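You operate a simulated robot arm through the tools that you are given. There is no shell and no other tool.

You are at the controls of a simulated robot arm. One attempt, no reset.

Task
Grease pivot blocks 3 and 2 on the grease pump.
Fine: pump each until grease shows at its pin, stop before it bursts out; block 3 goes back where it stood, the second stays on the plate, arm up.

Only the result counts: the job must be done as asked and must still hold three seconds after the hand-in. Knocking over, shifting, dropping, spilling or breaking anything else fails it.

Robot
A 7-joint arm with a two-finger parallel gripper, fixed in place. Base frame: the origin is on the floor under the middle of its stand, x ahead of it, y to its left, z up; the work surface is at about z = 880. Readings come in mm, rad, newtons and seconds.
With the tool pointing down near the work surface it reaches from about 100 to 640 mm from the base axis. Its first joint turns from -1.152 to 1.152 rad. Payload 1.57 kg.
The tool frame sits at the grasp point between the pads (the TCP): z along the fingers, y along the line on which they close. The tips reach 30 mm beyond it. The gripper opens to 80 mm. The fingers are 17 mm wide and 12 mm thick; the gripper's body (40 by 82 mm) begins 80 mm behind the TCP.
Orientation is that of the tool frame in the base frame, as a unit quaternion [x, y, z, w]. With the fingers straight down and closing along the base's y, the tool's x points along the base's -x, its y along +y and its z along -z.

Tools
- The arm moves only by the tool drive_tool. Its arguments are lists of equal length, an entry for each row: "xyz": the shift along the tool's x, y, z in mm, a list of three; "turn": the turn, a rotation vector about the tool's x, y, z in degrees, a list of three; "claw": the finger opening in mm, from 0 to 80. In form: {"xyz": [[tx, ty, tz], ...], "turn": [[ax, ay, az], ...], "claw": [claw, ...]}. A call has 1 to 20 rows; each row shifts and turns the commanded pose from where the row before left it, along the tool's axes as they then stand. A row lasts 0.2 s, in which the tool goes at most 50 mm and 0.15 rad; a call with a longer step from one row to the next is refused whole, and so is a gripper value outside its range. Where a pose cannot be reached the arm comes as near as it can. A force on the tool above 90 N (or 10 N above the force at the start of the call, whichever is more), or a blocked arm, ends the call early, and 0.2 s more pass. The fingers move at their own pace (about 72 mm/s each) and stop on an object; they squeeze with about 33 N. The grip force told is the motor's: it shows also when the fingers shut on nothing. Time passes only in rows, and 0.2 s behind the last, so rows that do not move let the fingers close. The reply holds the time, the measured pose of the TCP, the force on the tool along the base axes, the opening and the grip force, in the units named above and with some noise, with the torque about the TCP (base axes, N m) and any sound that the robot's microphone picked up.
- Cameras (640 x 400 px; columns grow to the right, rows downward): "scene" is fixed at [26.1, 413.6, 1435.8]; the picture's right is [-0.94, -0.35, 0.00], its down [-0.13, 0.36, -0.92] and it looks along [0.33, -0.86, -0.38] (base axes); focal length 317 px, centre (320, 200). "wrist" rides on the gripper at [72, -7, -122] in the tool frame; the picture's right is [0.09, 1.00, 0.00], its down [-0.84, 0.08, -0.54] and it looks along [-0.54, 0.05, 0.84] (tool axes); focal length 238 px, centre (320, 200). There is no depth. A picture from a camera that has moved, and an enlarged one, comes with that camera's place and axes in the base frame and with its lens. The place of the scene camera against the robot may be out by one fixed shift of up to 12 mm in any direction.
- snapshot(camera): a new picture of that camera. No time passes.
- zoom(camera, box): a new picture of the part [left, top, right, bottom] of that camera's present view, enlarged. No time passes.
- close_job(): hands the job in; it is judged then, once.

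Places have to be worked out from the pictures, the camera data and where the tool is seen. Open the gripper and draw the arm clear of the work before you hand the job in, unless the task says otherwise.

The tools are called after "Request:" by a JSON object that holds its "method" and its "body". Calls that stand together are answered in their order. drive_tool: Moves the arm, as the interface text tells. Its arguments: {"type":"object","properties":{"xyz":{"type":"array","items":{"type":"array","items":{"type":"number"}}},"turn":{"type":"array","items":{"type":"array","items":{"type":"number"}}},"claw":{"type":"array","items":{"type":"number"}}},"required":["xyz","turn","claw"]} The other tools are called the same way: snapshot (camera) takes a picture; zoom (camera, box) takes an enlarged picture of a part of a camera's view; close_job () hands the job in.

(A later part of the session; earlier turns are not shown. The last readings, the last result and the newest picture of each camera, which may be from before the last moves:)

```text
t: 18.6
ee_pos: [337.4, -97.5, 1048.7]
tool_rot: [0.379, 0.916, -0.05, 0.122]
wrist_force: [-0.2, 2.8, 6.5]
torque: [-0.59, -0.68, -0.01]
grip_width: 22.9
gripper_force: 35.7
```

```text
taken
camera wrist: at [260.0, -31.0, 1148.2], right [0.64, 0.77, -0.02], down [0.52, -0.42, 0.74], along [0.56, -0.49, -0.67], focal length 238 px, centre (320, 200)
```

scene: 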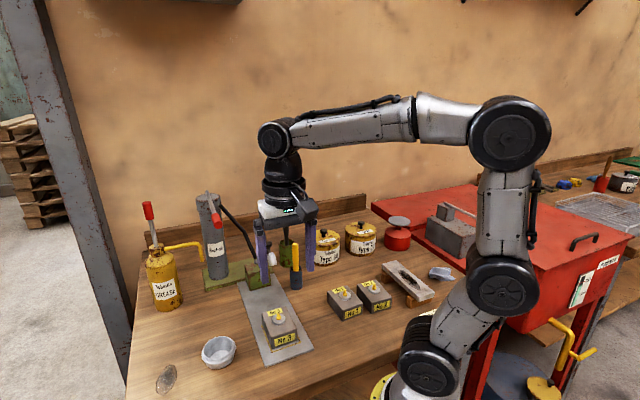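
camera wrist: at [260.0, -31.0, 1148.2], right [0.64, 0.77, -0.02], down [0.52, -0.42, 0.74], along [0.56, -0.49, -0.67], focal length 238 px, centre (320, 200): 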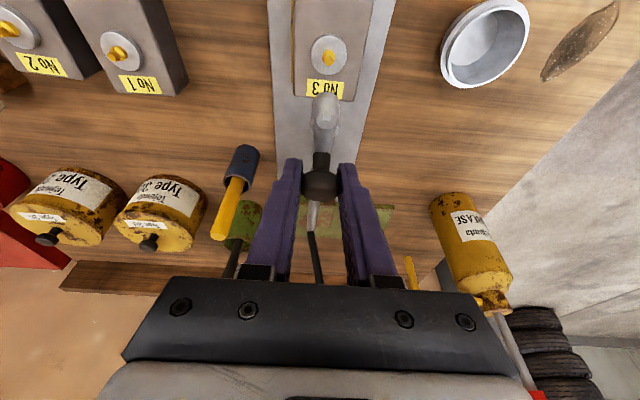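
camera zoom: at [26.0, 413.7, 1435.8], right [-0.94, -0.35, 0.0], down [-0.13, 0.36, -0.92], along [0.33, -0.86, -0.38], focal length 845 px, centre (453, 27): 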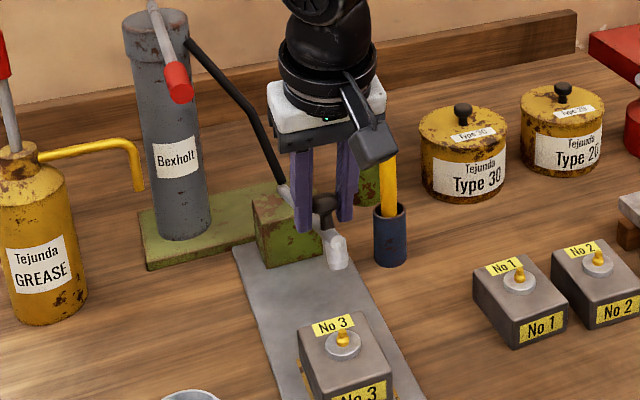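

The arm is halfway down with low forces. I'll continue another 11° in the same tool-frame arc.

Request:
{"method": "drive_tool", "body": {"xyz": [[6.1, 0, 6.0], [5.8, 0, 6.2], [5.8, 0, 6.2], [5.8, 0, 6.2]], "turn": [[0, -2.8, 0], [0, -2.8, 0], [0, -2.8, 0], [0, -2.8, 0]], "claw": [15, 15, 15, 15]}}

Request:
{"method": "zoom", "body": {"camera": "scene", "box": [220, 230, 340, 350]}}

Request:
{"method": "snapshot", "body": {"camera": "wrist"}}

```text
t: 19.6
ee_pos: [327.4, -87.1, 1016.1]
tool_rot: [0.373, 0.899, -0.087, 0.209]
wrist_force: [15.7, 2.2, -7.9]
torque: [0.43, 0.38, 0.06]
grip_width: 23.2
gripper_force: 35.3
```

```text
3.33 times, centred on (280, 290) of scene
camera zoom: at [26.7, 413.6, 1435.8], right [-0.94, -0.35, 0.0], down [-0.14, 0.36, -0.92], along [0.33, -0.86, -0.38], focal length 1056 px, centre (453, -100)
```

zoom: 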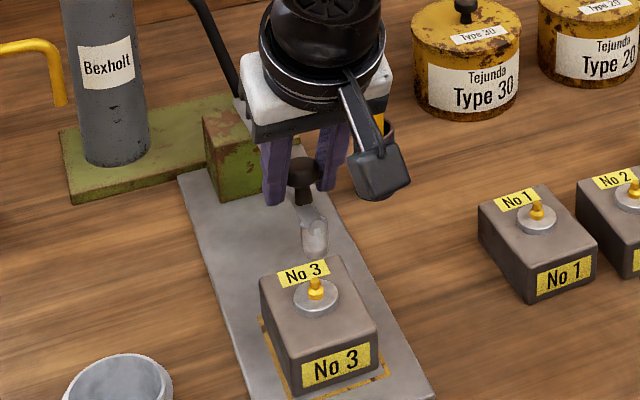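

```text
taken
camera wrist: at [238.0, -8.7, 1094.6], right [0.65, 0.76, -0.04], down [0.42, -0.31, 0.86], along [0.64, -0.57, -0.52], focal length 238 px, centre (320, 200)
```

wrist: 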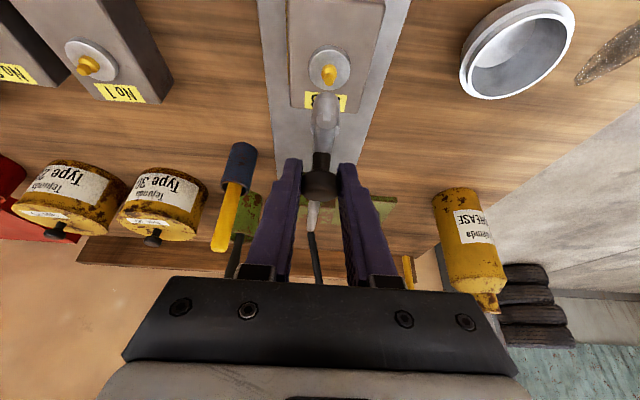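

Forces show I'm now slightly outside the arc, with some sideways load. I'll zoom in on the nozzle and nipple before correcting and continuing.

Request:
{"method": "zoom", "body": {"camera": "wrist", "box": [270, 20, 390, 220]}}

Request:
{"method": "zoom", "body": {"camera": "scene", "box": [255, 260, 315, 320]}}

```text
2.00 times, centred on (330, 120) of wrist
camera zoom: at [238.0, -8.7, 1094.6], right [0.65, 0.76, -0.04], down [0.42, -0.31, 0.86], along [0.64, -0.57, -0.52], focal length 477 px, centre (300, 360)
```

zoom: 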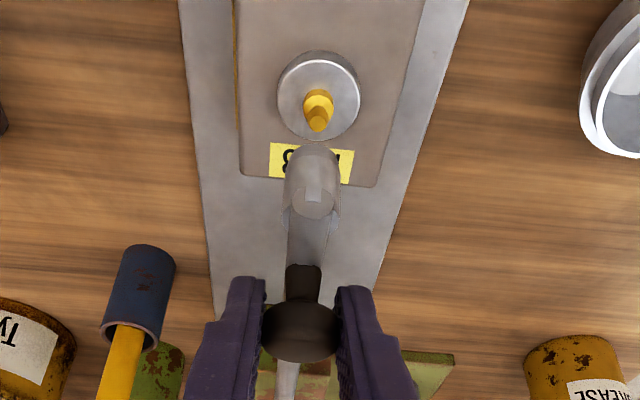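

```text
6.67 times, centred on (285, 290) of scene
camera zoom: at [26.7, 413.6, 1435.8], right [-0.94, -0.35, 0.0], down [-0.14, 0.36, -0.92], along [0.33, -0.86, -0.38], focal length 2112 px, centre (553, -400)
```

zoom: 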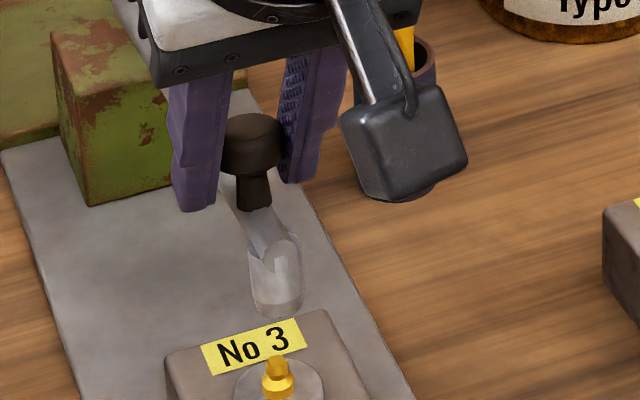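

The nozzle should land within a few mm of the nipple; the refit pivot predicts about 3 mm. I'll correct 0.8 mm sideways and inward, then go 5° further.

Request:
{"method": "drive_tool", "body": {"xyz": [[5.0, 0.9, 6.5], [5.6, 0, 6.0]], "turn": [[0, -2.5, 0], [0, -2.5, 0]], "claw": [15, 15]}}

Request:
{"method": "zoom", "body": {"camera": "wrist", "box": [270, 20, 390, 220]}}

Request:
{"method": "zoom", "body": {"camera": "scene", "box": [255, 270, 315, 330]}}

```text
t: 20.2
ee_pos: [323.9, -84.3, 1000.9]
tool_rot: [0.368, 0.89, -0.104, 0.248]
wrist_force: [0.7, 7.7, -1.3]
torque: [0.14, 0.16, 0.0]
grip_width: 23.1
gripper_force: 35.6
```

```text
2.00 times, centred on (330, 120) of wrist
camera zoom: at [230.5, -1.0, 1068.8], right [0.65, 0.76, -0.05], down [0.36, -0.25, 0.9], along [0.67, -0.6, -0.44], focal length 477 px, centre (300, 360)
```

zoom: 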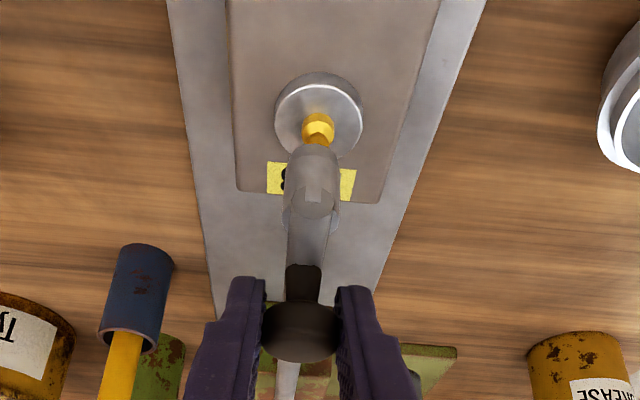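

```text
6.67 times, centred on (285, 300) of scene
camera zoom: at [26.2, 413.8, 1435.8], right [-0.94, -0.35, 0.0], down [-0.13, 0.36, -0.92], along [0.33, -0.86, -0.38], focal length 2112 px, centre (553, -467)
```

zoom: 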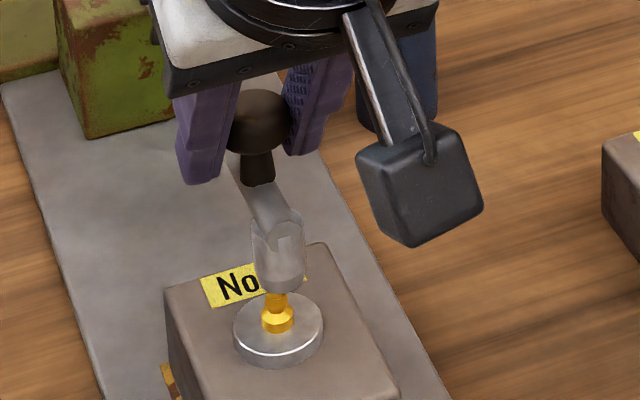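

The nozzle is now right above the nipple, within about 2 mm by both cameras. A small sideways load remains, so I'll ease 0.8 mm that way and lower another 2.5° slowly.

Request:
{"method": "drive_tool", "body": {"xyz": [[2.8, 0.8, 3.0], [2.8, 0, 3.0]], "turn": [[0, -1.25, 0], [0, -1.25, 0]], "claw": [15, 15]}}

Request:
{"method": "zoom", "body": {"camera": "wrist", "box": [270, 20, 390, 220]}}

Request:
{"method": "zoom", "body": {"camera": "scene", "box": [255, 270, 315, 330]}}

```text
t: 20.8
ee_pos: [323.3, -82.8, 992.8]
tool_rot: [0.367, 0.884, -0.112, 0.267]
wrist_force: [-13.7, 5.5, 2.9]
torque: [-0.35, -0.24, 0.0]
grip_width: 22.8
gripper_force: 35.8
```

```text
2.00 times, centred on (330, 120) of wrist
camera zoom: at [227.6, 2.4, 1055.3], right [0.65, 0.76, -0.05], down [0.34, -0.22, 0.91], along [0.68, -0.61, -0.4], focal length 477 px, centre (300, 360)
```

zoom: 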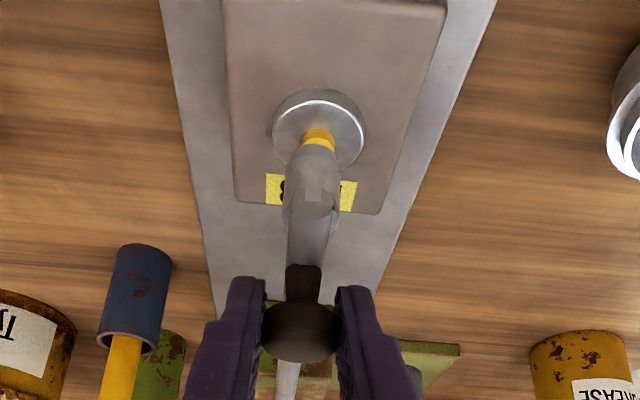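

```text
6.67 times, centred on (285, 300) of scene
camera zoom: at [25.7, 413.8, 1435.8], right [-0.94, -0.35, 0.0], down [-0.13, 0.36, -0.92], along [0.33, -0.86, -0.38], focal length 2112 px, centre (553, -467)
```

zoom: 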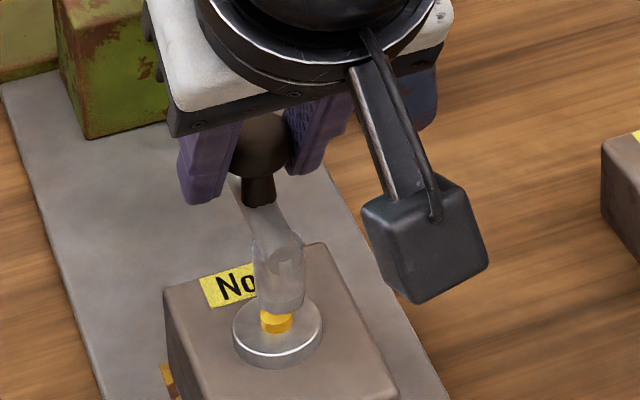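

The nozzle mouth is at the top of the nipple. Force says to move about 1 mm outward, so I'll correct that and lower 1.5° more to seat it.

Request:
{"method": "drive_tool", "body": {"xyz": [[2.8, -0.3, 1.9], [1.8, 0, 1.9]], "turn": [[0, -0.8, 0], [0, -0.8, 0]], "claw": [15, 15]}}

Request:
{"method": "zoom", "body": {"camera": "wrist", "box": [270, 20, 390, 220]}}

Request:
{"method": "zoom", "body": {"camera": "scene", "box": [255, 270, 315, 330]}}

```text
t: 21.4
ee_pos: [323.0, -81.9, 988.4]
tool_rot: [0.365, 0.88, -0.116, 0.28]
wrist_force: [-13.6, -3.9, 10.8]
torque: [0.51, 0.62, -0.12]
grip_width: 22.9
gripper_force: 35.9
```

```text
2.00 times, centred on (330, 120) of wrist
camera zoom: at [225.7, 4.2, 1046.9], right [0.65, 0.76, -0.05], down [0.31, -0.21, 0.93], along [0.69, -0.62, -0.37], focal length 477 px, centre (300, 360)
```

zoom: 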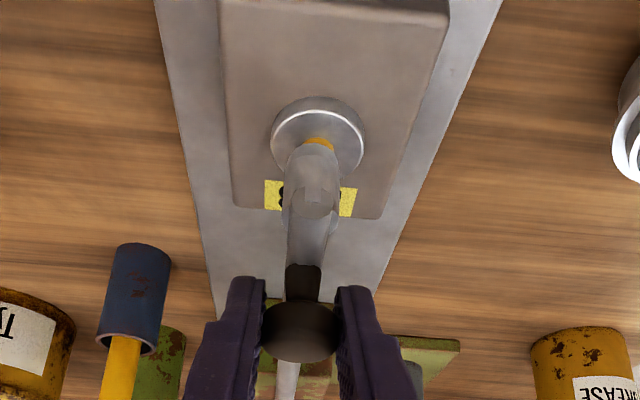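

```text
6.67 times, centred on (285, 300) of scene
camera zoom: at [25.7, 413.5, 1435.9], right [-0.94, -0.35, 0.0], down [-0.13, 0.36, -0.92], along [0.33, -0.86, -0.38], focal length 2112 px, centre (553, -467)
```

zoom: 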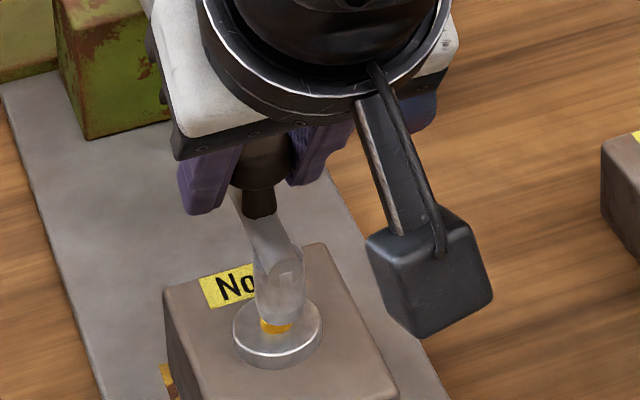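

The nozzle is going down over the nipple. There's a sideways load of about 12 N the other way, so I'll relax 0.8 mm and press a bit more.

Request:
{"method": "drive_tool", "body": {"xyz": [[1.8, -0.8, 1.9], [0, 0, 0]], "turn": [[0, -0.8, 0], [0, 0, 0]], "claw": [15, 15]}}

Request:
{"method": "zoom", "body": {"camera": "wrist", "box": [270, 20, 390, 220]}}

Request:
{"method": "zoom", "body": {"camera": "scene", "box": [255, 270, 315, 330]}}

```text
t: 22.0
ee_pos: [322.7, -82.8, 987.7]
tool_rot: [0.365, 0.877, -0.12, 0.289]
wrist_force: [-18.5, -3.7, 26.0]
torque: [-0.17, 0.01, -0.16]
grip_width: 22.6
gripper_force: 35.6
```

```text
2.00 times, centred on (330, 120) of wrist
camera zoom: at [224.8, 4.5, 1043.7], right [0.65, 0.76, -0.05], down [0.3, -0.2, 0.93], along [0.69, -0.62, -0.36], focal length 477 px, centre (300, 360)
```

zoom: 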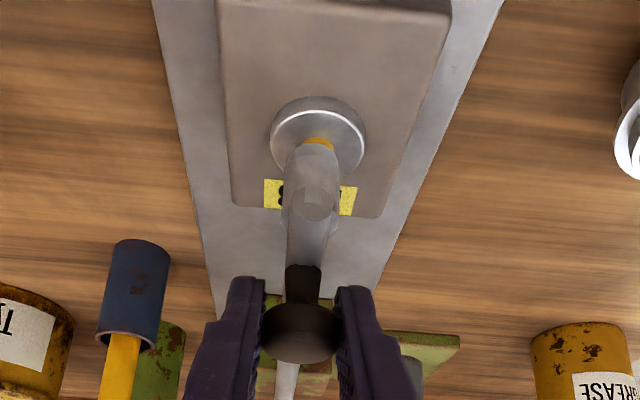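

```text
6.67 times, centred on (285, 300) of scene
camera zoom: at [25.3, 413.6, 1435.9], right [-0.94, -0.35, 0.0], down [-0.13, 0.36, -0.92], along [0.33, -0.86, -0.38], focal length 2112 px, centre (553, -467)
```

zoom: 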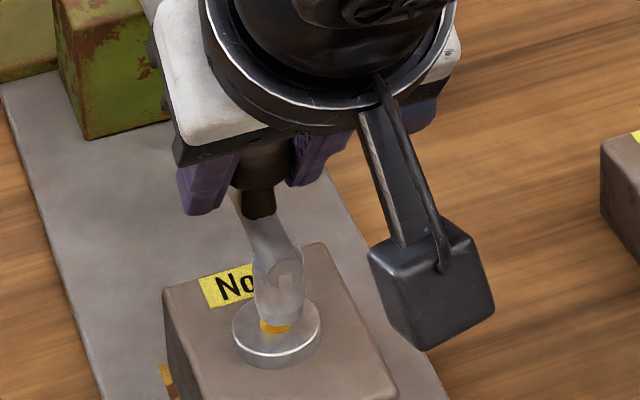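

The tool has stopped descending and the load is rising to 26 N, so the nozzle looks seated on the nipple. I'll relieve the pressure slightly and open the fingers to see whether the arm stays down.

Request:
{"method": "drive_tool", "body": {"xyz": [[-0.3, -0.5, -0.9], [0, 0, 0], [0, 0, 0], [0, 0, 0]], "turn": [[0, 0, 0], [0, 0, 0], [0, 0, 0], [0, 0, 0]], "claw": [15, 15, 45, 45]}}

Request:
{"method": "zoom", "body": {"camera": "wrist", "box": [270, 20, 390, 220]}}

Request:
{"method": "zoom", "body": {"camera": "scene", "box": [255, 270, 315, 330]}}

```text
t: 23.0
ee_pos: [322.4, -82.4, 985.1]
tool_rot: [0.364, 0.879, -0.119, 0.285]
wrist_force: [-0.5, 0.5, 0.3]
torque: [-0.01, 0.01, -0.02]
grip_width: 45.1
gripper_force: 0.0
```

```text
2.00 times, centred on (330, 120) of wrist
camera zoom: at [224.0, 4.8, 1042.4], right [0.65, 0.76, -0.05], down [0.31, -0.2, 0.93], along [0.69, -0.62, -0.36], focal length 477 px, centre (300, 360)
```

zoom: 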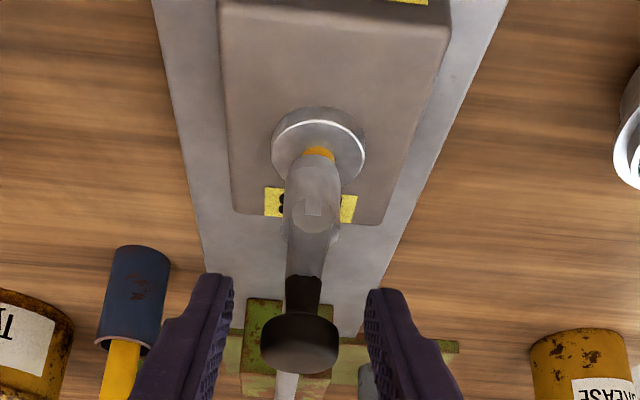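

```text
6.67 times, centred on (285, 300) of scene
camera zoom: at [26.1, 413.6, 1435.8], right [-0.94, -0.35, 0.0], down [-0.13, 0.36, -0.92], along [0.33, -0.86, -0.38], focal length 2112 px, centre (553, -467)
```

zoom: 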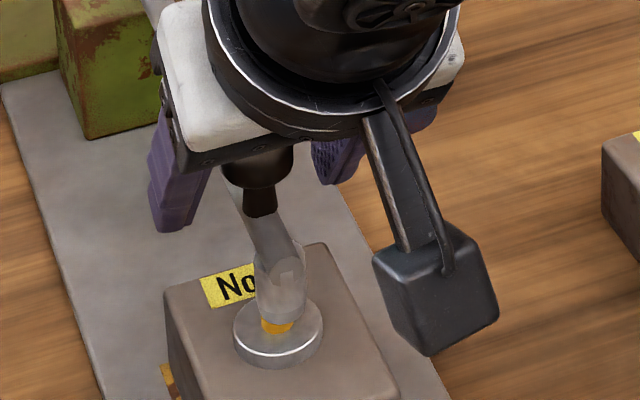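

The nozzle arm stays down on the nipple after release. I'll back off along the tool axis, rise, straighten up and look at the pump lever.

Request:
{"method": "drive_tool", "body": {"xyz": [[0, 0, -20], [0, 0, -40], [0, 0, -40], [0, 0, -40], [0, 0, 0], [0, 0, 0], [0, 0, 0], [0, 0, 0], [0, 0, 0], [0, 0, -30], [0, 0, -30], [0, 0, -30]], "turn": [[0, 0, 0], [0, 0, 0], [0, 0, 0], [0, 0, 0], [0, 7.2, 0], [0, 7.2, 0], [0, 7.2, 0], [0, 7.2, 0], [0, 7.0, 0], [0, 0, 0], [0, 0, 0], [0, 0, 0]], "claw": [45, 50, 50, 50, 50, 50, 50, 50, 50, 50, 50, 50]}}

Request:
{"method": "snapshot", "body": {"camera": "wrist"}}

Request:
{"method": "snapshot", "body": {"camera": "scene"}}

Request:
{"method": "zoom", "body": {"camera": "scene", "box": [230, 230, 330, 360]}}

```text
t: 25.6
ee_pos: [262.9, -23.3, 1189.1]
tool_rot: [0.383, 0.924, -0.001, 0.002]
wrist_force: [-0.6, 0.4, 0.5]
torque: [0.0, -0.01, 0.01]
grip_width: 50.0
gripper_force: 0.1
```

```text
taken
camera wrist: at [205.6, 22.9, 1311.9], right [0.64, 0.77, 0.0], down [0.64, -0.54, 0.55], along [0.42, -0.35, -0.84], focal length 238 px, centre (320, 200)
```

wrist: 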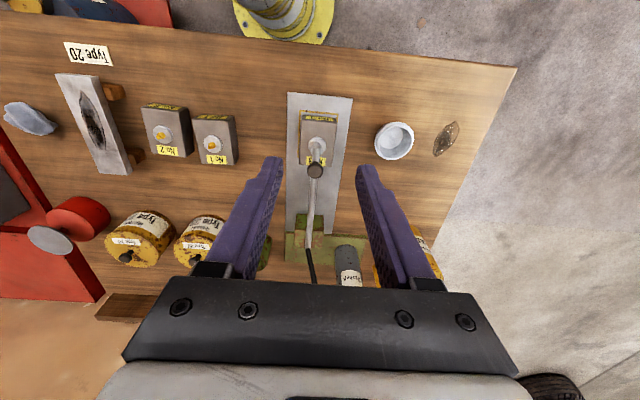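

```text
taken
```

scene: 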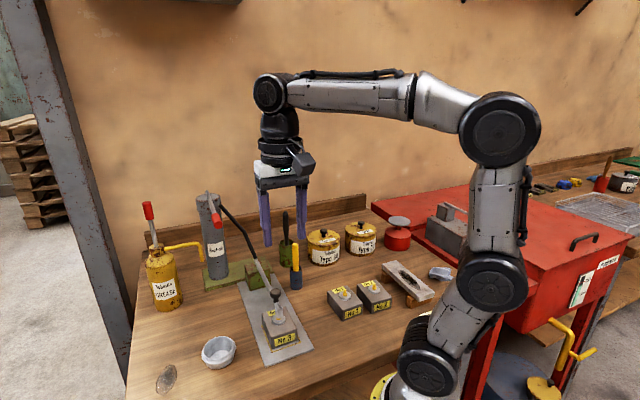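

```text
3.08 times, centred on (280, 295) of scene
camera zoom: at [26.1, 413.6, 1435.8], right [-0.94, -0.35, 0.0], down [-0.13, 0.36, -0.92], along [0.33, -0.86, -0.38], focal length 975 px, centre (443, -92)
```

zoom: 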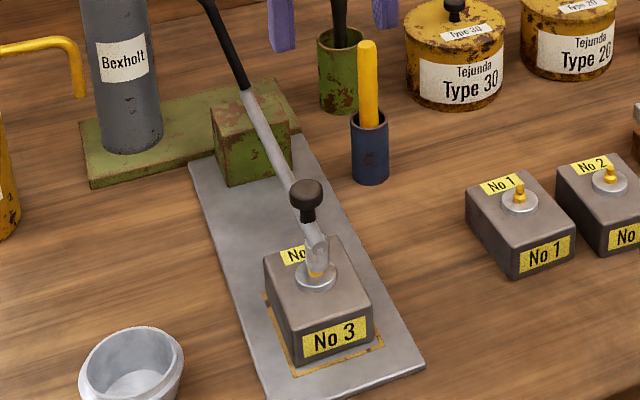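

The nozzle arm is down on block 3's nipple. I'll check the seat close up and study the lever.

Request:
{"method": "zoom", "body": {"camera": "scene", "box": [262, 285, 302, 325]}}

Request:
{"method": "zoom", "body": {"camera": "scene", "box": [180, 180, 260, 240]}}

Request:
{"method": "zoom", "body": {"camera": "wrist", "box": [290, 90, 350, 260]}}

```text
10.00 times, centred on (282, 305) of scene
camera zoom: at [26.1, 413.6, 1435.8], right [-0.94, -0.35, 0.0], down [-0.13, 0.36, -0.92], along [0.33, -0.86, -0.38], focal length 3168 px, centre (700, -850)
```

zoom: 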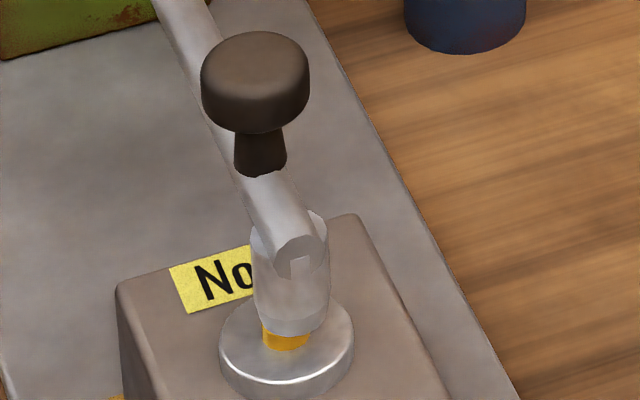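

```text
6.67 times, centred on (220, 210) of scene
camera zoom: at [26.1, 413.6, 1435.8], right [-0.94, -0.35, 0.0], down [-0.13, 0.36, -0.92], along [0.33, -0.86, -0.38], focal length 2112 px, centre (987, 133)
```

zoom: 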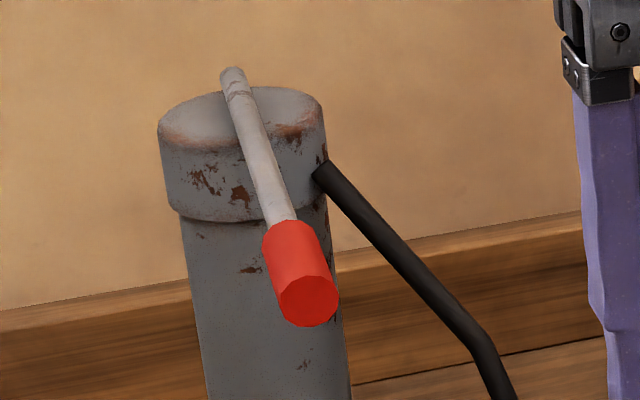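

```text
2.35 times, centred on (320, 175) of wrist
camera zoom: at [205.6, 22.9, 1311.9], right [0.64, 0.77, 0.0], down [0.64, -0.54, 0.55], along [0.42, -0.35, -0.84], focal length 561 px, centre (320, 259)
```

zoom: 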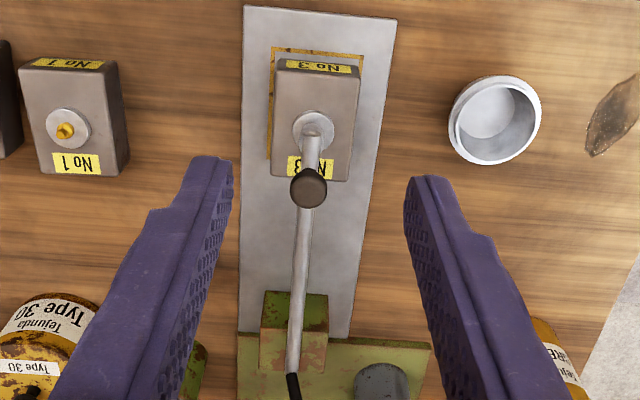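

The nozzle sits squarely over the nipple. Now I'll move above the red lever grip to look at it from the wrist camera.

Request:
{"method": "drive_tool", "body": {"xyz": [[0, 0, -20], [-34, 19.3, 0], [-34, 19.3, 0], [-34, 19.3, 0], [-34, 19.3, 0], [-34, 19.3, 0], [0, 0, 0]], "turn": [[0, 0, 0], [0, 0, 0], [0, 0, 0], [0, 0, 0], [0, 0, 0], [0, 0, 0], [0, 0, 0]], "claw": [60, 60, 60, 60, 60, 60, 60]}}

Request:
{"method": "snapshot", "body": {"camera": "wrist"}}

Request:
{"method": "zoom", "body": {"camera": "scene", "box": [160, 110, 320, 270]}}

```text
t: 27.2
ee_pos: [453.4, -75.8, 1210.7]
tool_rot: [0.382, 0.924, 0.0, 0.002]
wrist_force: [0.5, -0.2, -0.3]
torque: [-0.02, 0.02, -0.01]
grip_width: 59.8
gripper_force: 0.1
```

```text
taken
camera wrist: at [395.2, -29.5, 1332.5], right [0.64, 0.77, 0.0], down [0.64, -0.54, 0.55], along [0.42, -0.35, -0.84], focal length 238 px, centre (320, 200)
```

wrist: 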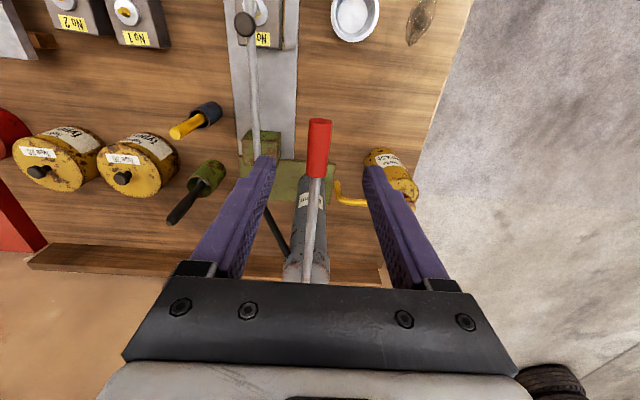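

```text
2.50 times, centred on (240, 190) of scene
camera zoom: at [26.2, 413.6, 1435.8], right [-0.94, -0.35, 0.0], down [-0.13, 0.36, -0.92], along [0.33, -0.86, -0.38], focal length 792 px, centre (520, 225)
```

zoom: 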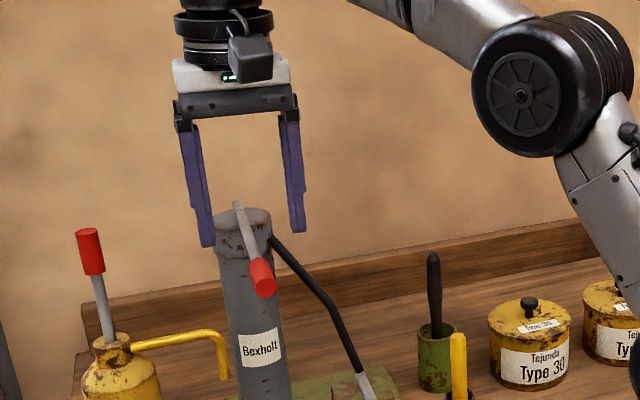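

The red grip is about 49 mm long, centred 3 mm back and 3 mm to the side of the TCP at z≈1147. I'll lower the open fingers around it.

Request:
{"method": "drive_tool", "body": {"xyz": [[-3, -2.9, 0], [0, 0, 20], [0, 0, 20], [0, 0, 12], [0, 0, 6]], "turn": [[0, 0, 0], [0, 0, 0], [0, 0, 0], [0, 0, 0], [0, 0, 0]], "claw": [60, 60, 60, 60, 60]}}

Request:
{"method": "snapshot", "body": {"camera": "wrist"}}

Request:
{"method": "zoom", "body": {"camera": "scene", "box": [180, 140, 280, 260]}}

```text
t: 28.4
ee_pos: [452.5, -79.6, 1152.9]
tool_rot: [0.382, 0.924, -0.001, 0.003]
wrist_force: [0.0, 0.0, 0.5]
torque: [0.02, 0.02, 0.03]
grip_width: 60.0
gripper_force: 0.0
```

```text
taken
camera wrist: at [394.3, -34.0, 1274.7], right [0.64, 0.77, 0.0], down [0.64, -0.54, 0.55], along [0.42, -0.35, -0.84], focal length 238 px, centre (320, 200)
```

wrist: 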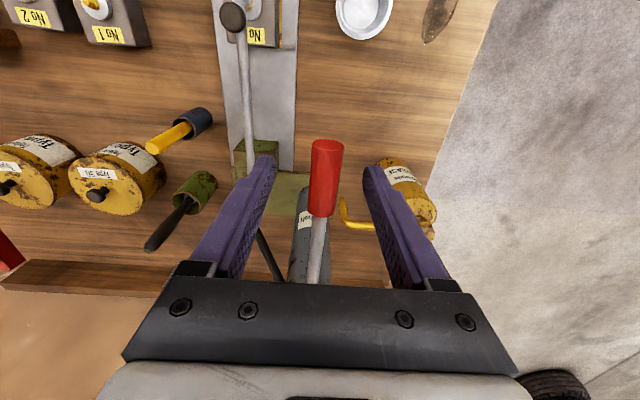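

```text
3.33 times, centred on (230, 200) of scene
camera zoom: at [26.1, 413.6, 1435.8], right [-0.94, -0.35, 0.0], down [-0.13, 0.36, -0.92], along [0.33, -0.86, -0.38], focal length 1056 px, centre (620, 200)
```

zoom: 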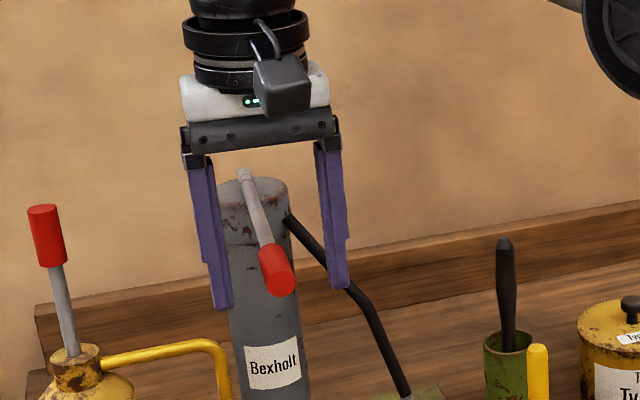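

The handle looks about 2 mm to the +q side of the finger mid-plane. I'll zoom to check that before closing.

Request:
{"method": "zoom", "body": {"camera": "wrist", "box": [250, 120, 390, 290]}}

Request:
{"method": "zoom", "body": {"camera": "scene", "box": [260, 280, 305, 325]}}

```text
2.35 times, centred on (320, 205) of wrist
camera zoom: at [394.3, -34.0, 1274.7], right [0.64, 0.77, 0.0], down [0.64, -0.54, 0.55], along [0.42, -0.35, -0.84], focal length 561 px, centre (320, 188)
```

zoom: 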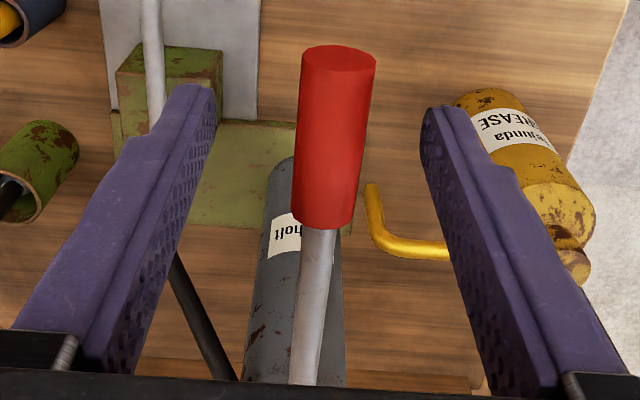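

```text
8.89 times, centred on (282, 302) of scene
camera zoom: at [26.1, 413.6, 1435.8], right [-0.94, -0.35, 0.0], down [-0.13, 0.36, -0.92], along [0.33, -0.86, -0.38], focal length 2816 px, centre (653, -711)
```

zoom: 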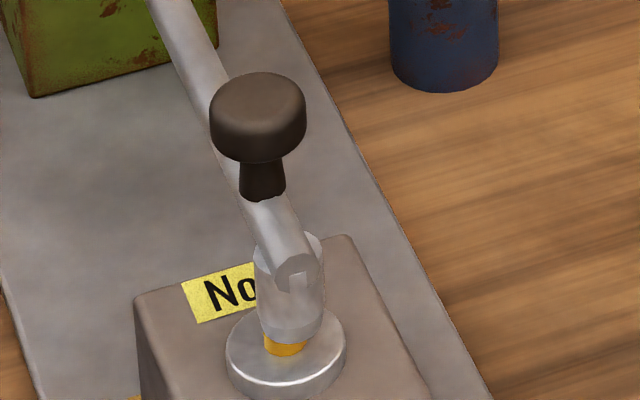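

The handle is 20 mm thick and 2.7 mm to the +q side. I'll shift 2.6 mm and close on it.

Request:
{"method": "drive_tool", "body": {"xyz": [[0, 2.6, 0], [0, 0, 0], [0, 0, 0], [0, 0, 0]], "turn": [[0, 0, 0], [0, 0, 0], [0, 0, 0], [0, 0, 0]], "claw": [60, 12, 12, 12]}}

Request:
{"method": "snapshot", "body": {"camera": "wrist"}}

Request:
{"method": "zoom", "body": {"camera": "scene", "box": [180, 140, 280, 260]}}

```text
t: 29.4
ee_pos: [453.1, -78.0, 1152.5]
tool_rot: [0.382, 0.924, -0.001, 0.002]
wrist_force: [-4.3, -2.8, -0.5]
torque: [-0.04, 0.01, 0.06]
grip_width: 17.3
gripper_force: 32.6
```

```text
taken
camera wrist: at [396.0, -32.2, 1274.6], right [0.64, 0.77, 0.0], down [0.64, -0.54, 0.55], along [0.42, -0.35, -0.84], focal length 238 px, centre (320, 200)
```

wrist: 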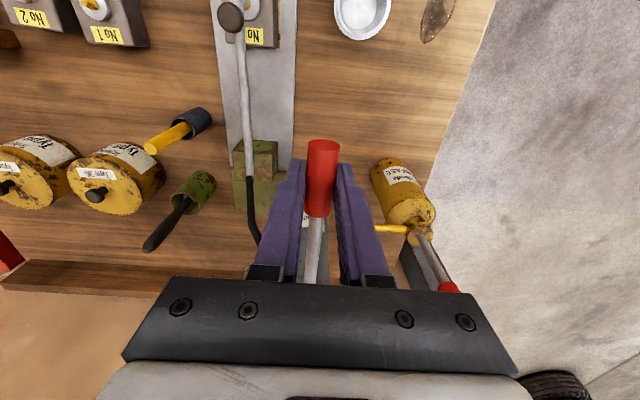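

```text
3.33 times, centred on (230, 200) of scene
camera zoom: at [26.0, 413.5, 1435.9], right [-0.94, -0.35, 0.0], down [-0.13, 0.36, -0.92], along [0.33, -0.86, -0.38], focal length 1056 px, centre (620, 200)
```

zoom: 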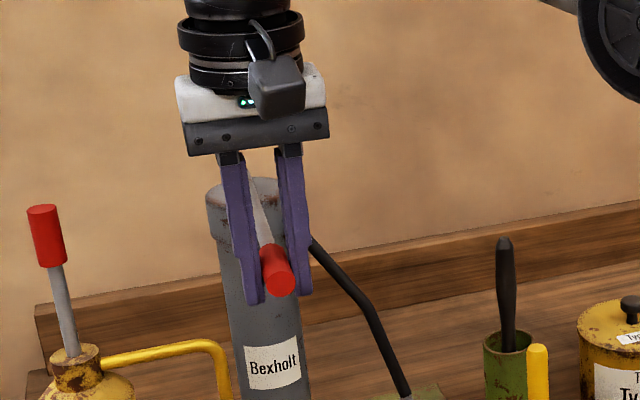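

I have the lever grip at 17.3 mm. I'll try a small downward movement of about 5 mm to feel the lever's resistance before any real stroke.

Request:
{"method": "drive_tool", "body": {"xyz": [[0.2, 0, 2.4], [0.2, 0, 2.4]], "turn": [[0, -0.8, 0], [0, -0.8, 0]], "claw": [12, 12]}}

Request:
{"method": "zoom", "body": {"camera": "scene", "box": [260, 280, 305, 325]}}

Request:
{"method": "zoom", "body": {"camera": "scene", "box": [180, 140, 280, 260]}}

```text
t: 30.0
ee_pos: [454.5, -77.6, 1147.6]
tool_rot: [0.384, 0.923, -0.008, 0.015]
wrist_force: [-6.1, -7.5, 1.5]
torque: [-0.11, -0.11, 0.0]
grip_width: 17.3
gripper_force: 32.1
```

```text
8.89 times, centred on (282, 302) of scene
camera zoom: at [25.9, 413.4, 1435.9], right [-0.94, -0.35, 0.0], down [-0.13, 0.36, -0.92], along [0.33, -0.86, -0.38], focal length 2816 px, centre (653, -711)
```

zoom: 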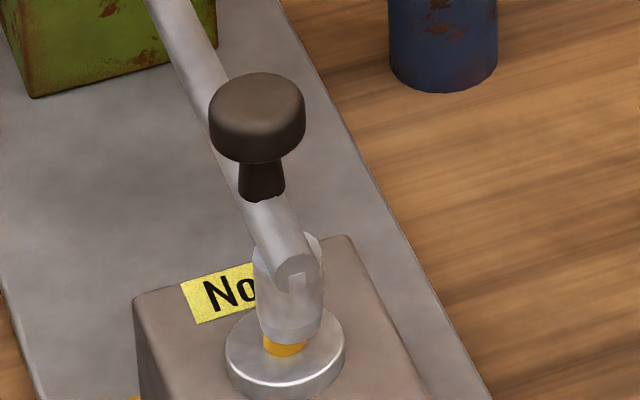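

```text
3.33 times, centred on (230, 200) of scene
camera zoom: at [25.9, 413.4, 1435.9], right [-0.94, -0.35, 0.0], down [-0.13, 0.36, -0.92], along [0.33, -0.86, -0.38], focal length 1056 px, centre (620, 200)
```

zoom: 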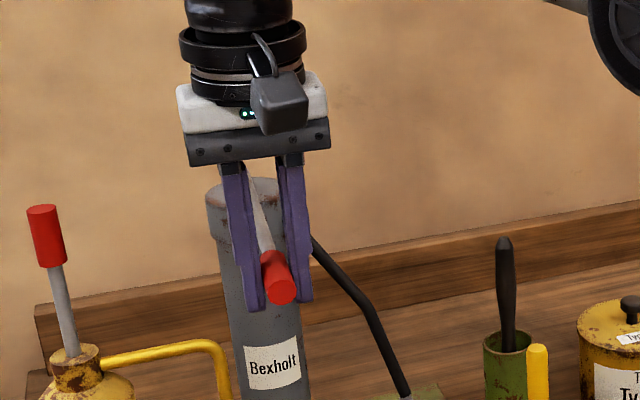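

The lever moves freely downward. I'll keep pressing in a slow stroke, about 8°, with a slight sideways correction, and check the nipple.

Request:
{"method": "drive_tool", "body": {"xyz": [[0.4, -0.8, 6.1], [0.4, 0, 6.1], [0.4, 0, 6.1], [0.4, 0, 6.1]], "turn": [[0, -2, 0], [0, -2, 0], [0, -2, 0], [0, -2, 0]], "claw": [12, 12, 12, 12]}}

Request:
{"method": "zoom", "body": {"camera": "scene", "box": [260, 280, 305, 325]}}

Request:
{"method": "zoom", "body": {"camera": "scene", "box": [180, 140, 280, 260]}}

```text
t: 31.0
ee_pos: [453.4, -78.3, 1123.2]
tool_rot: [0.381, 0.92, -0.032, 0.081]
wrist_force: [4.4, -10.6, 0.7]
torque: [0.31, 0.36, 0.0]
grip_width: 17.3
gripper_force: 32.2
```

```text
8.89 times, centred on (282, 302) of scene
camera zoom: at [26.3, 413.2, 1436.0], right [-0.94, -0.35, 0.0], down [-0.13, 0.36, -0.92], along [0.33, -0.86, -0.38], focal length 2816 px, centre (653, -711)
```

zoom: 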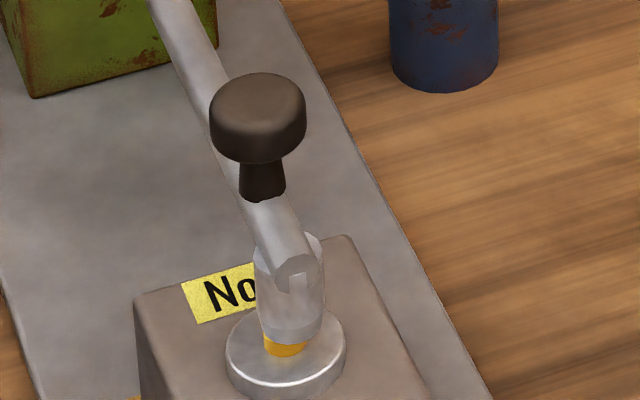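

```text
3.33 times, centred on (230, 200) of scene
camera zoom: at [26.3, 413.2, 1436.0], right [-0.94, -0.35, 0.0], down [-0.13, 0.36, -0.92], along [0.33, -0.86, -0.38], focal length 1056 px, centre (620, 200)
```

zoom: 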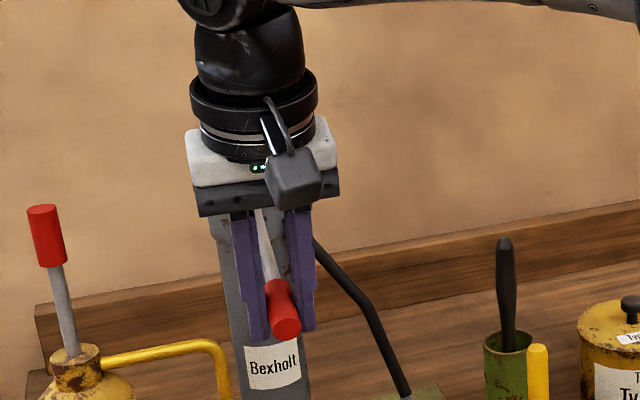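

No grease yet and little resistance. The pull is inward, so I'll track slightly inward and continue the down-stroke another 8°.

Request:
{"method": "drive_tool", "body": {"xyz": [[-1.0, -0.3, 6.1], [-0.1, 0, 6.1], [-0.1, 0, 6.1], [-0.1, 0, 6.1]], "turn": [[0, -2, 0], [0, -2, 0], [0, -2, 0], [0, -2, 0]], "claw": [12, 12, 12, 12]}}

Request:
{"method": "zoom", "body": {"camera": "scene", "box": [260, 280, 305, 325]}}

Request:
{"method": "zoom", "body": {"camera": "scene", "box": [180, 140, 280, 260]}}

```text
t: 32.0
ee_pos: [458.1, -81.9, 1099.5]
tool_rot: [0.378, 0.913, -0.06, 0.143]
wrist_force: [-6.4, 8.1, 4.5]
torque: [-0.4, -0.46, -0.01]
grip_width: 17.3
gripper_force: 32.1
```

```text
8.89 times, centred on (282, 302) of scene
camera zoom: at [25.8, 413.9, 1435.8], right [-0.94, -0.35, 0.0], down [-0.13, 0.36, -0.92], along [0.33, -0.86, -0.38], focal length 2816 px, centre (653, -711)
```

zoom: 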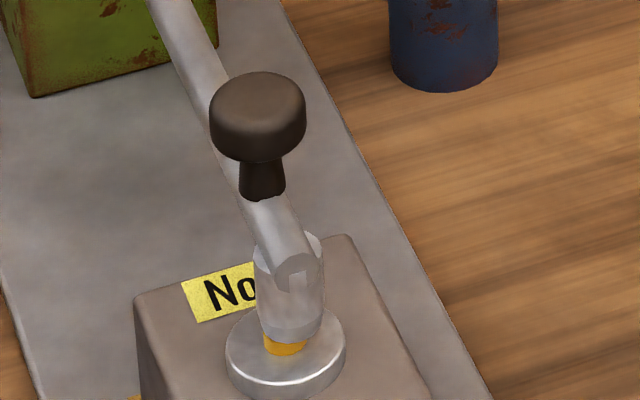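

```text
3.33 times, centred on (230, 200) of scene
camera zoom: at [25.8, 413.9, 1435.8], right [-0.94, -0.35, 0.0], down [-0.13, 0.36, -0.92], along [0.33, -0.86, -0.38], focal length 1056 px, centre (620, 200)
```

zoom: 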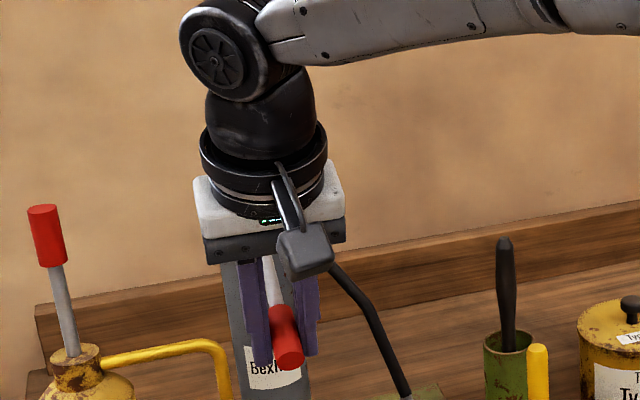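

Still no grease. I'll continue the down-stroke another 9°, with a slight outward correction.

Request:
{"method": "drive_tool", "body": {"xyz": [[1.0, 0, 6.1], [0.1, 0, 6.1], [0.1, 0, 6.1], [0.1, 0, 6.1]], "turn": [[0, -2.3, 0], [0, -2.1, 0], [0, -2.1, 0], [0, -2.1, 0]], "claw": [12, 12, 12, 12]}}

Request:
{"method": "zoom", "body": {"camera": "scene", "box": [260, 280, 305, 325]}}

Request:
{"method": "zoom", "body": {"camera": "scene", "box": [180, 140, 280, 260]}}

```text
t: 33.0
ee_pos: [464.6, -88.9, 1074.7]
tool_rot: [0.373, 0.899, -0.089, 0.213]
wrist_force: [5.6, 2.1, 3.6]
torque: [0.15, 0.18, -0.05]
grip_width: 17.8
gripper_force: 6.3
```

```text
8.89 times, centred on (282, 302) of scene
camera zoom: at [26.3, 413.7, 1435.8], right [-0.94, -0.35, 0.0], down [-0.13, 0.36, -0.92], along [0.33, -0.86, -0.38], focal length 2816 px, centre (653, -711)
```

zoom: 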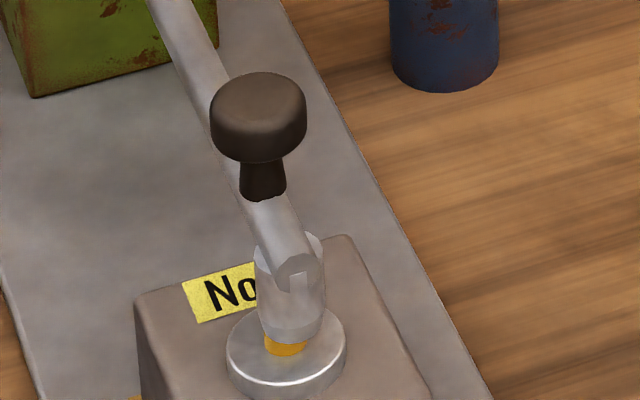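

```text
3.33 times, centred on (230, 200) of scene
camera zoom: at [26.3, 413.7, 1435.8], right [-0.94, -0.35, 0.0], down [-0.13, 0.36, -0.92], along [0.33, -0.86, -0.38], focal length 1056 px, centre (620, 200)
```

zoom: 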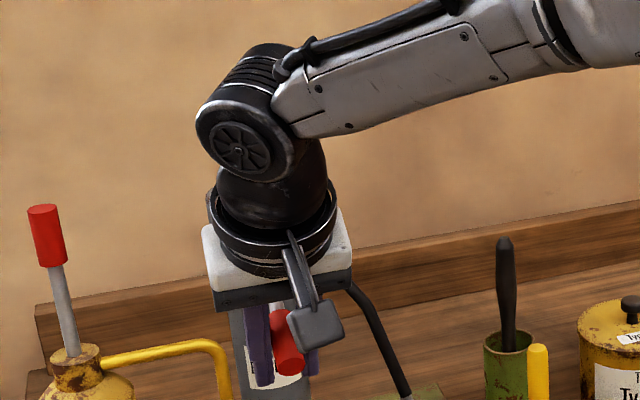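

The grip force reading dropped to 6 N with the opening at 17.8, which is odd. I'll look through the wrist camera.

Request:
{"method": "snapshot", "body": {"camera": "wrist"}}

Request:
{"method": "zoom", "body": {"camera": "wrist", "box": [250, 120, 390, 290]}}

Request:
{"method": "zoom", "body": {"camera": "scene", "box": [210, 205, 280, 275]}}

```text
taken
camera wrist: at [374.3, -10.8, 1152.8], right [0.65, 0.76, -0.04], down [0.41, -0.3, 0.86], along [0.64, -0.57, -0.51], focal length 238 px, centre (320, 200)
```

wrist: 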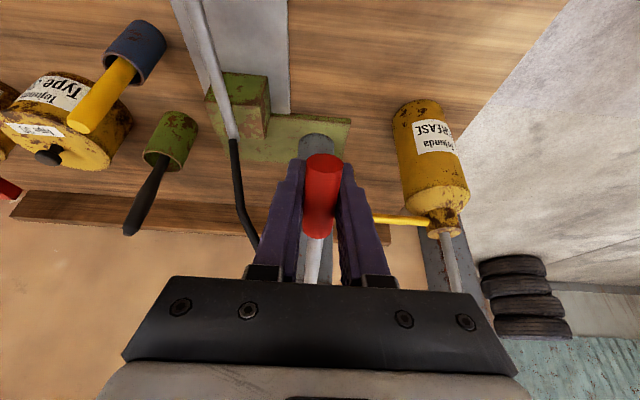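

```text
2.35 times, centred on (320, 205) of wrist
camera zoom: at [374.3, -10.8, 1152.8], right [0.65, 0.76, -0.04], down [0.41, -0.3, 0.86], along [0.64, -0.57, -0.51], focal length 561 px, centre (320, 188)
```

zoom: 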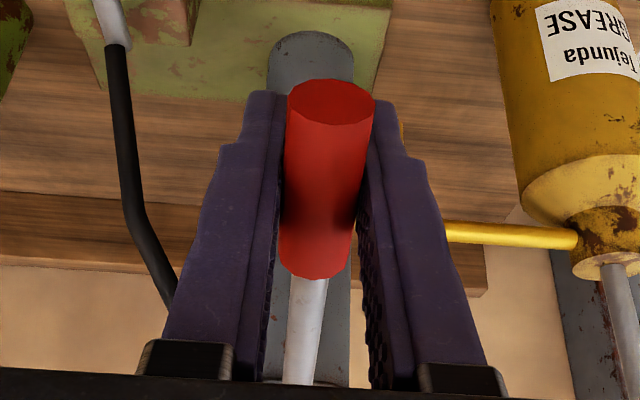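

```text
5.71 times, centred on (245, 240) of scene
camera zoom: at [26.3, 413.7, 1435.8], right [-0.94, -0.35, 0.0], down [-0.13, 0.36, -0.92], along [0.33, -0.86, -0.38], focal length 1810 px, centre (749, -29)
```

zoom: 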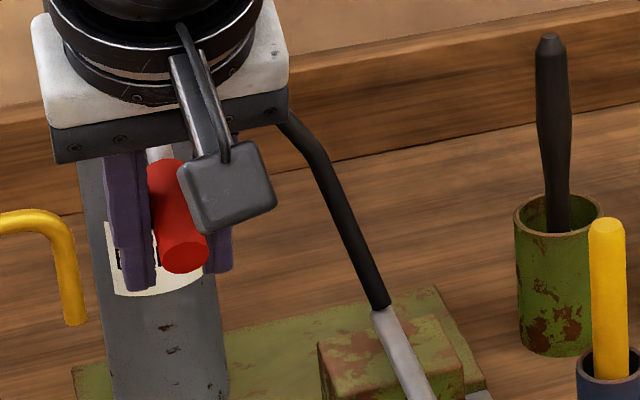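

The handle slid about 12 mm up between the fingers, so the lever reached its lower stop before my stroke ended. That makes its travel about 21°. No grease yet. I'll reopen slightly, re-centre on the handle and regrip.

Request:
{"method": "drive_tool", "body": {"xyz": [[0, 0, 0], [-3, 0, -10], [0, 0, 0], [0, 0, 0]], "turn": [[0, 0, 0], [0, 0, 0], [0, 0, 0], [0, 0, 0]], "claw": [36, 36, 36, 36]}}

Request:
{"method": "zoom", "body": {"camera": "wrist", "box": [250, 120, 390, 290]}}

Request:
{"method": "zoom", "body": {"camera": "scene", "box": [260, 280, 305, 325]}}

Request:
{"method": "zoom", "body": {"camera": "scene", "box": [180, 170, 280, 270]}}

```text
t: 34.0
ee_pos: [461.6, -87.9, 1086.5]
tool_rot: [0.373, 0.899, -0.087, 0.211]
wrist_force: [0.4, 0.3, 0.9]
torque: [-0.02, 0.03, -0.01]
grip_width: 36.1
gripper_force: 0.1
```

```text
2.35 times, centred on (320, 205) of wrist
camera zoom: at [371.9, -9.2, 1164.0], right [0.65, 0.76, -0.04], down [0.41, -0.3, 0.86], along [0.64, -0.57, -0.51], focal length 561 px, centre (320, 188)
```

zoom: 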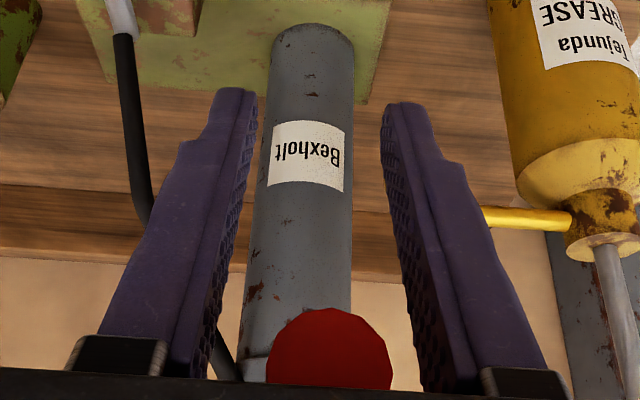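

```text
8.89 times, centred on (282, 302) of scene
camera zoom: at [26.1, 413.6, 1435.8], right [-0.94, -0.35, 0.0], down [-0.13, 0.36, -0.92], along [0.33, -0.86, -0.38], focal length 2816 px, centre (653, -711)
```

zoom: 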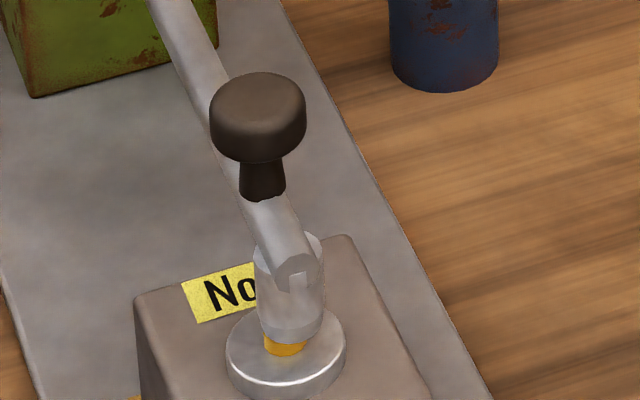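

```text
4.00 times, centred on (230, 220) of scene
camera zoom: at [26.1, 413.6, 1435.8], right [-0.94, -0.35, 0.0], down [-0.13, 0.36, -0.92], along [0.33, -0.86, -0.38], focal length 1267 px, centre (680, 120)
```

zoom: 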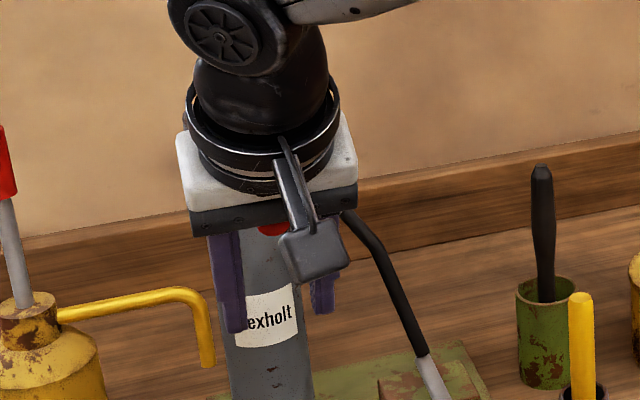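

The lever sprang back up by itself when released, so it has a return spring and pressing down is all that's needed. I'll go back up to the starting pose around the handle and regrip for controlled strokes.

Request:
{"method": "drive_tool", "body": {"xyz": [[-4.3, 0.2, -16], [-4.3, 0.2, -16], [-4.3, 0.3, -16], [-4.3, 0.3, -16], [0, 0, 0], [0, 0, 0], [0, 0, 0], [0, 0, 0]], "turn": [[0, 0, 0], [0, 0, 0], [0, 0, 0], [0, 0, 0], [0, 6.5, 0], [0, 6.5, 0], [0, 6.5, 0], [0, 6.5, 0]], "claw": [36, 36, 36, 36, 36, 36, 36, 36]}}

Request:
{"method": "snapshot", "body": {"camera": "wrist"}}

Request:
{"method": "zoom", "body": {"camera": "wrist", "box": [250, 120, 390, 290]}}

Request:
{"method": "zoom", "body": {"camera": "scene", "box": [180, 140, 280, 260]}}

```text
t: 35.8
ee_pos: [454.9, -77.3, 1151.7]
tool_rot: [0.382, 0.924, -0.001, 0.003]
wrist_force: [-0.6, 0.2, 0.9]
torque: [0.01, 0.01, -0.02]
grip_width: 36.3
gripper_force: 0.0
```

```text
taken
camera wrist: at [395.9, -31.5, 1273.6], right [0.64, 0.77, 0.0], down [0.64, -0.53, 0.55], along [0.42, -0.35, -0.84], focal length 238 px, centre (320, 200)
```

wrist: 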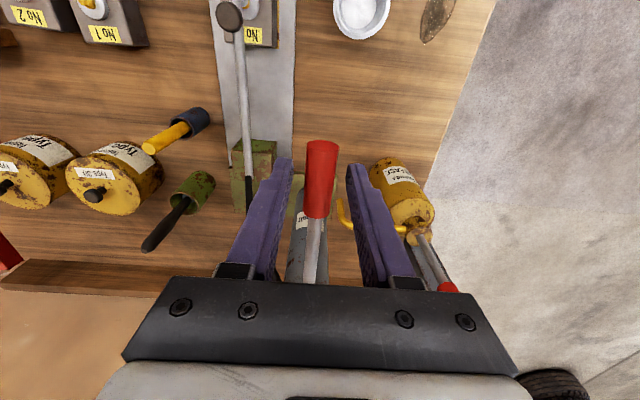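

```text
2.35 times, centred on (320, 205) of wrist
camera zoom: at [395.9, -31.5, 1273.6], right [0.64, 0.77, 0.0], down [0.64, -0.53, 0.55], along [0.42, -0.35, -0.84], focal length 561 px, centre (320, 188)
```

zoom: 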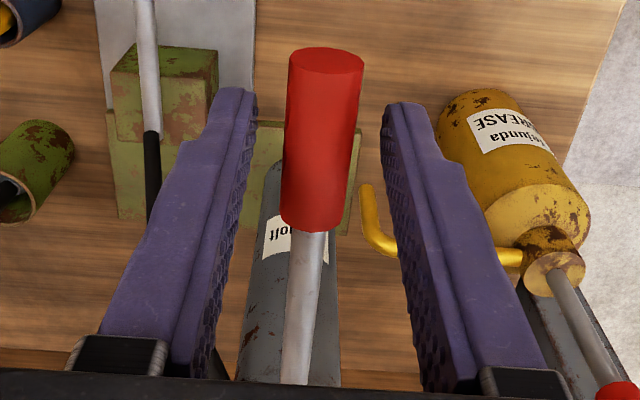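

```text
3.33 times, centred on (230, 200) of scene
camera zoom: at [26.1, 413.6, 1435.8], right [-0.94, -0.35, 0.0], down [-0.13, 0.36, -0.92], along [0.33, -0.86, -0.38], focal length 1056 px, centre (620, 200)
```

zoom: 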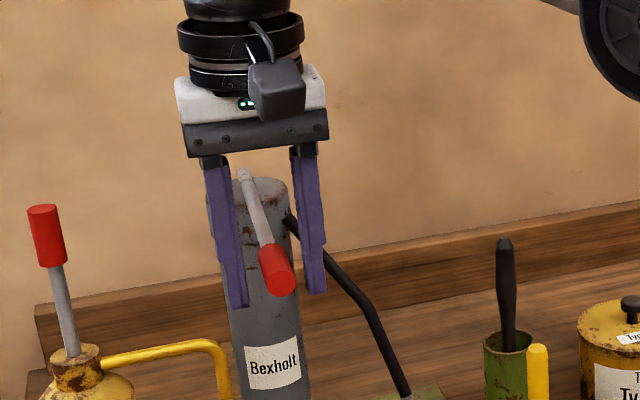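

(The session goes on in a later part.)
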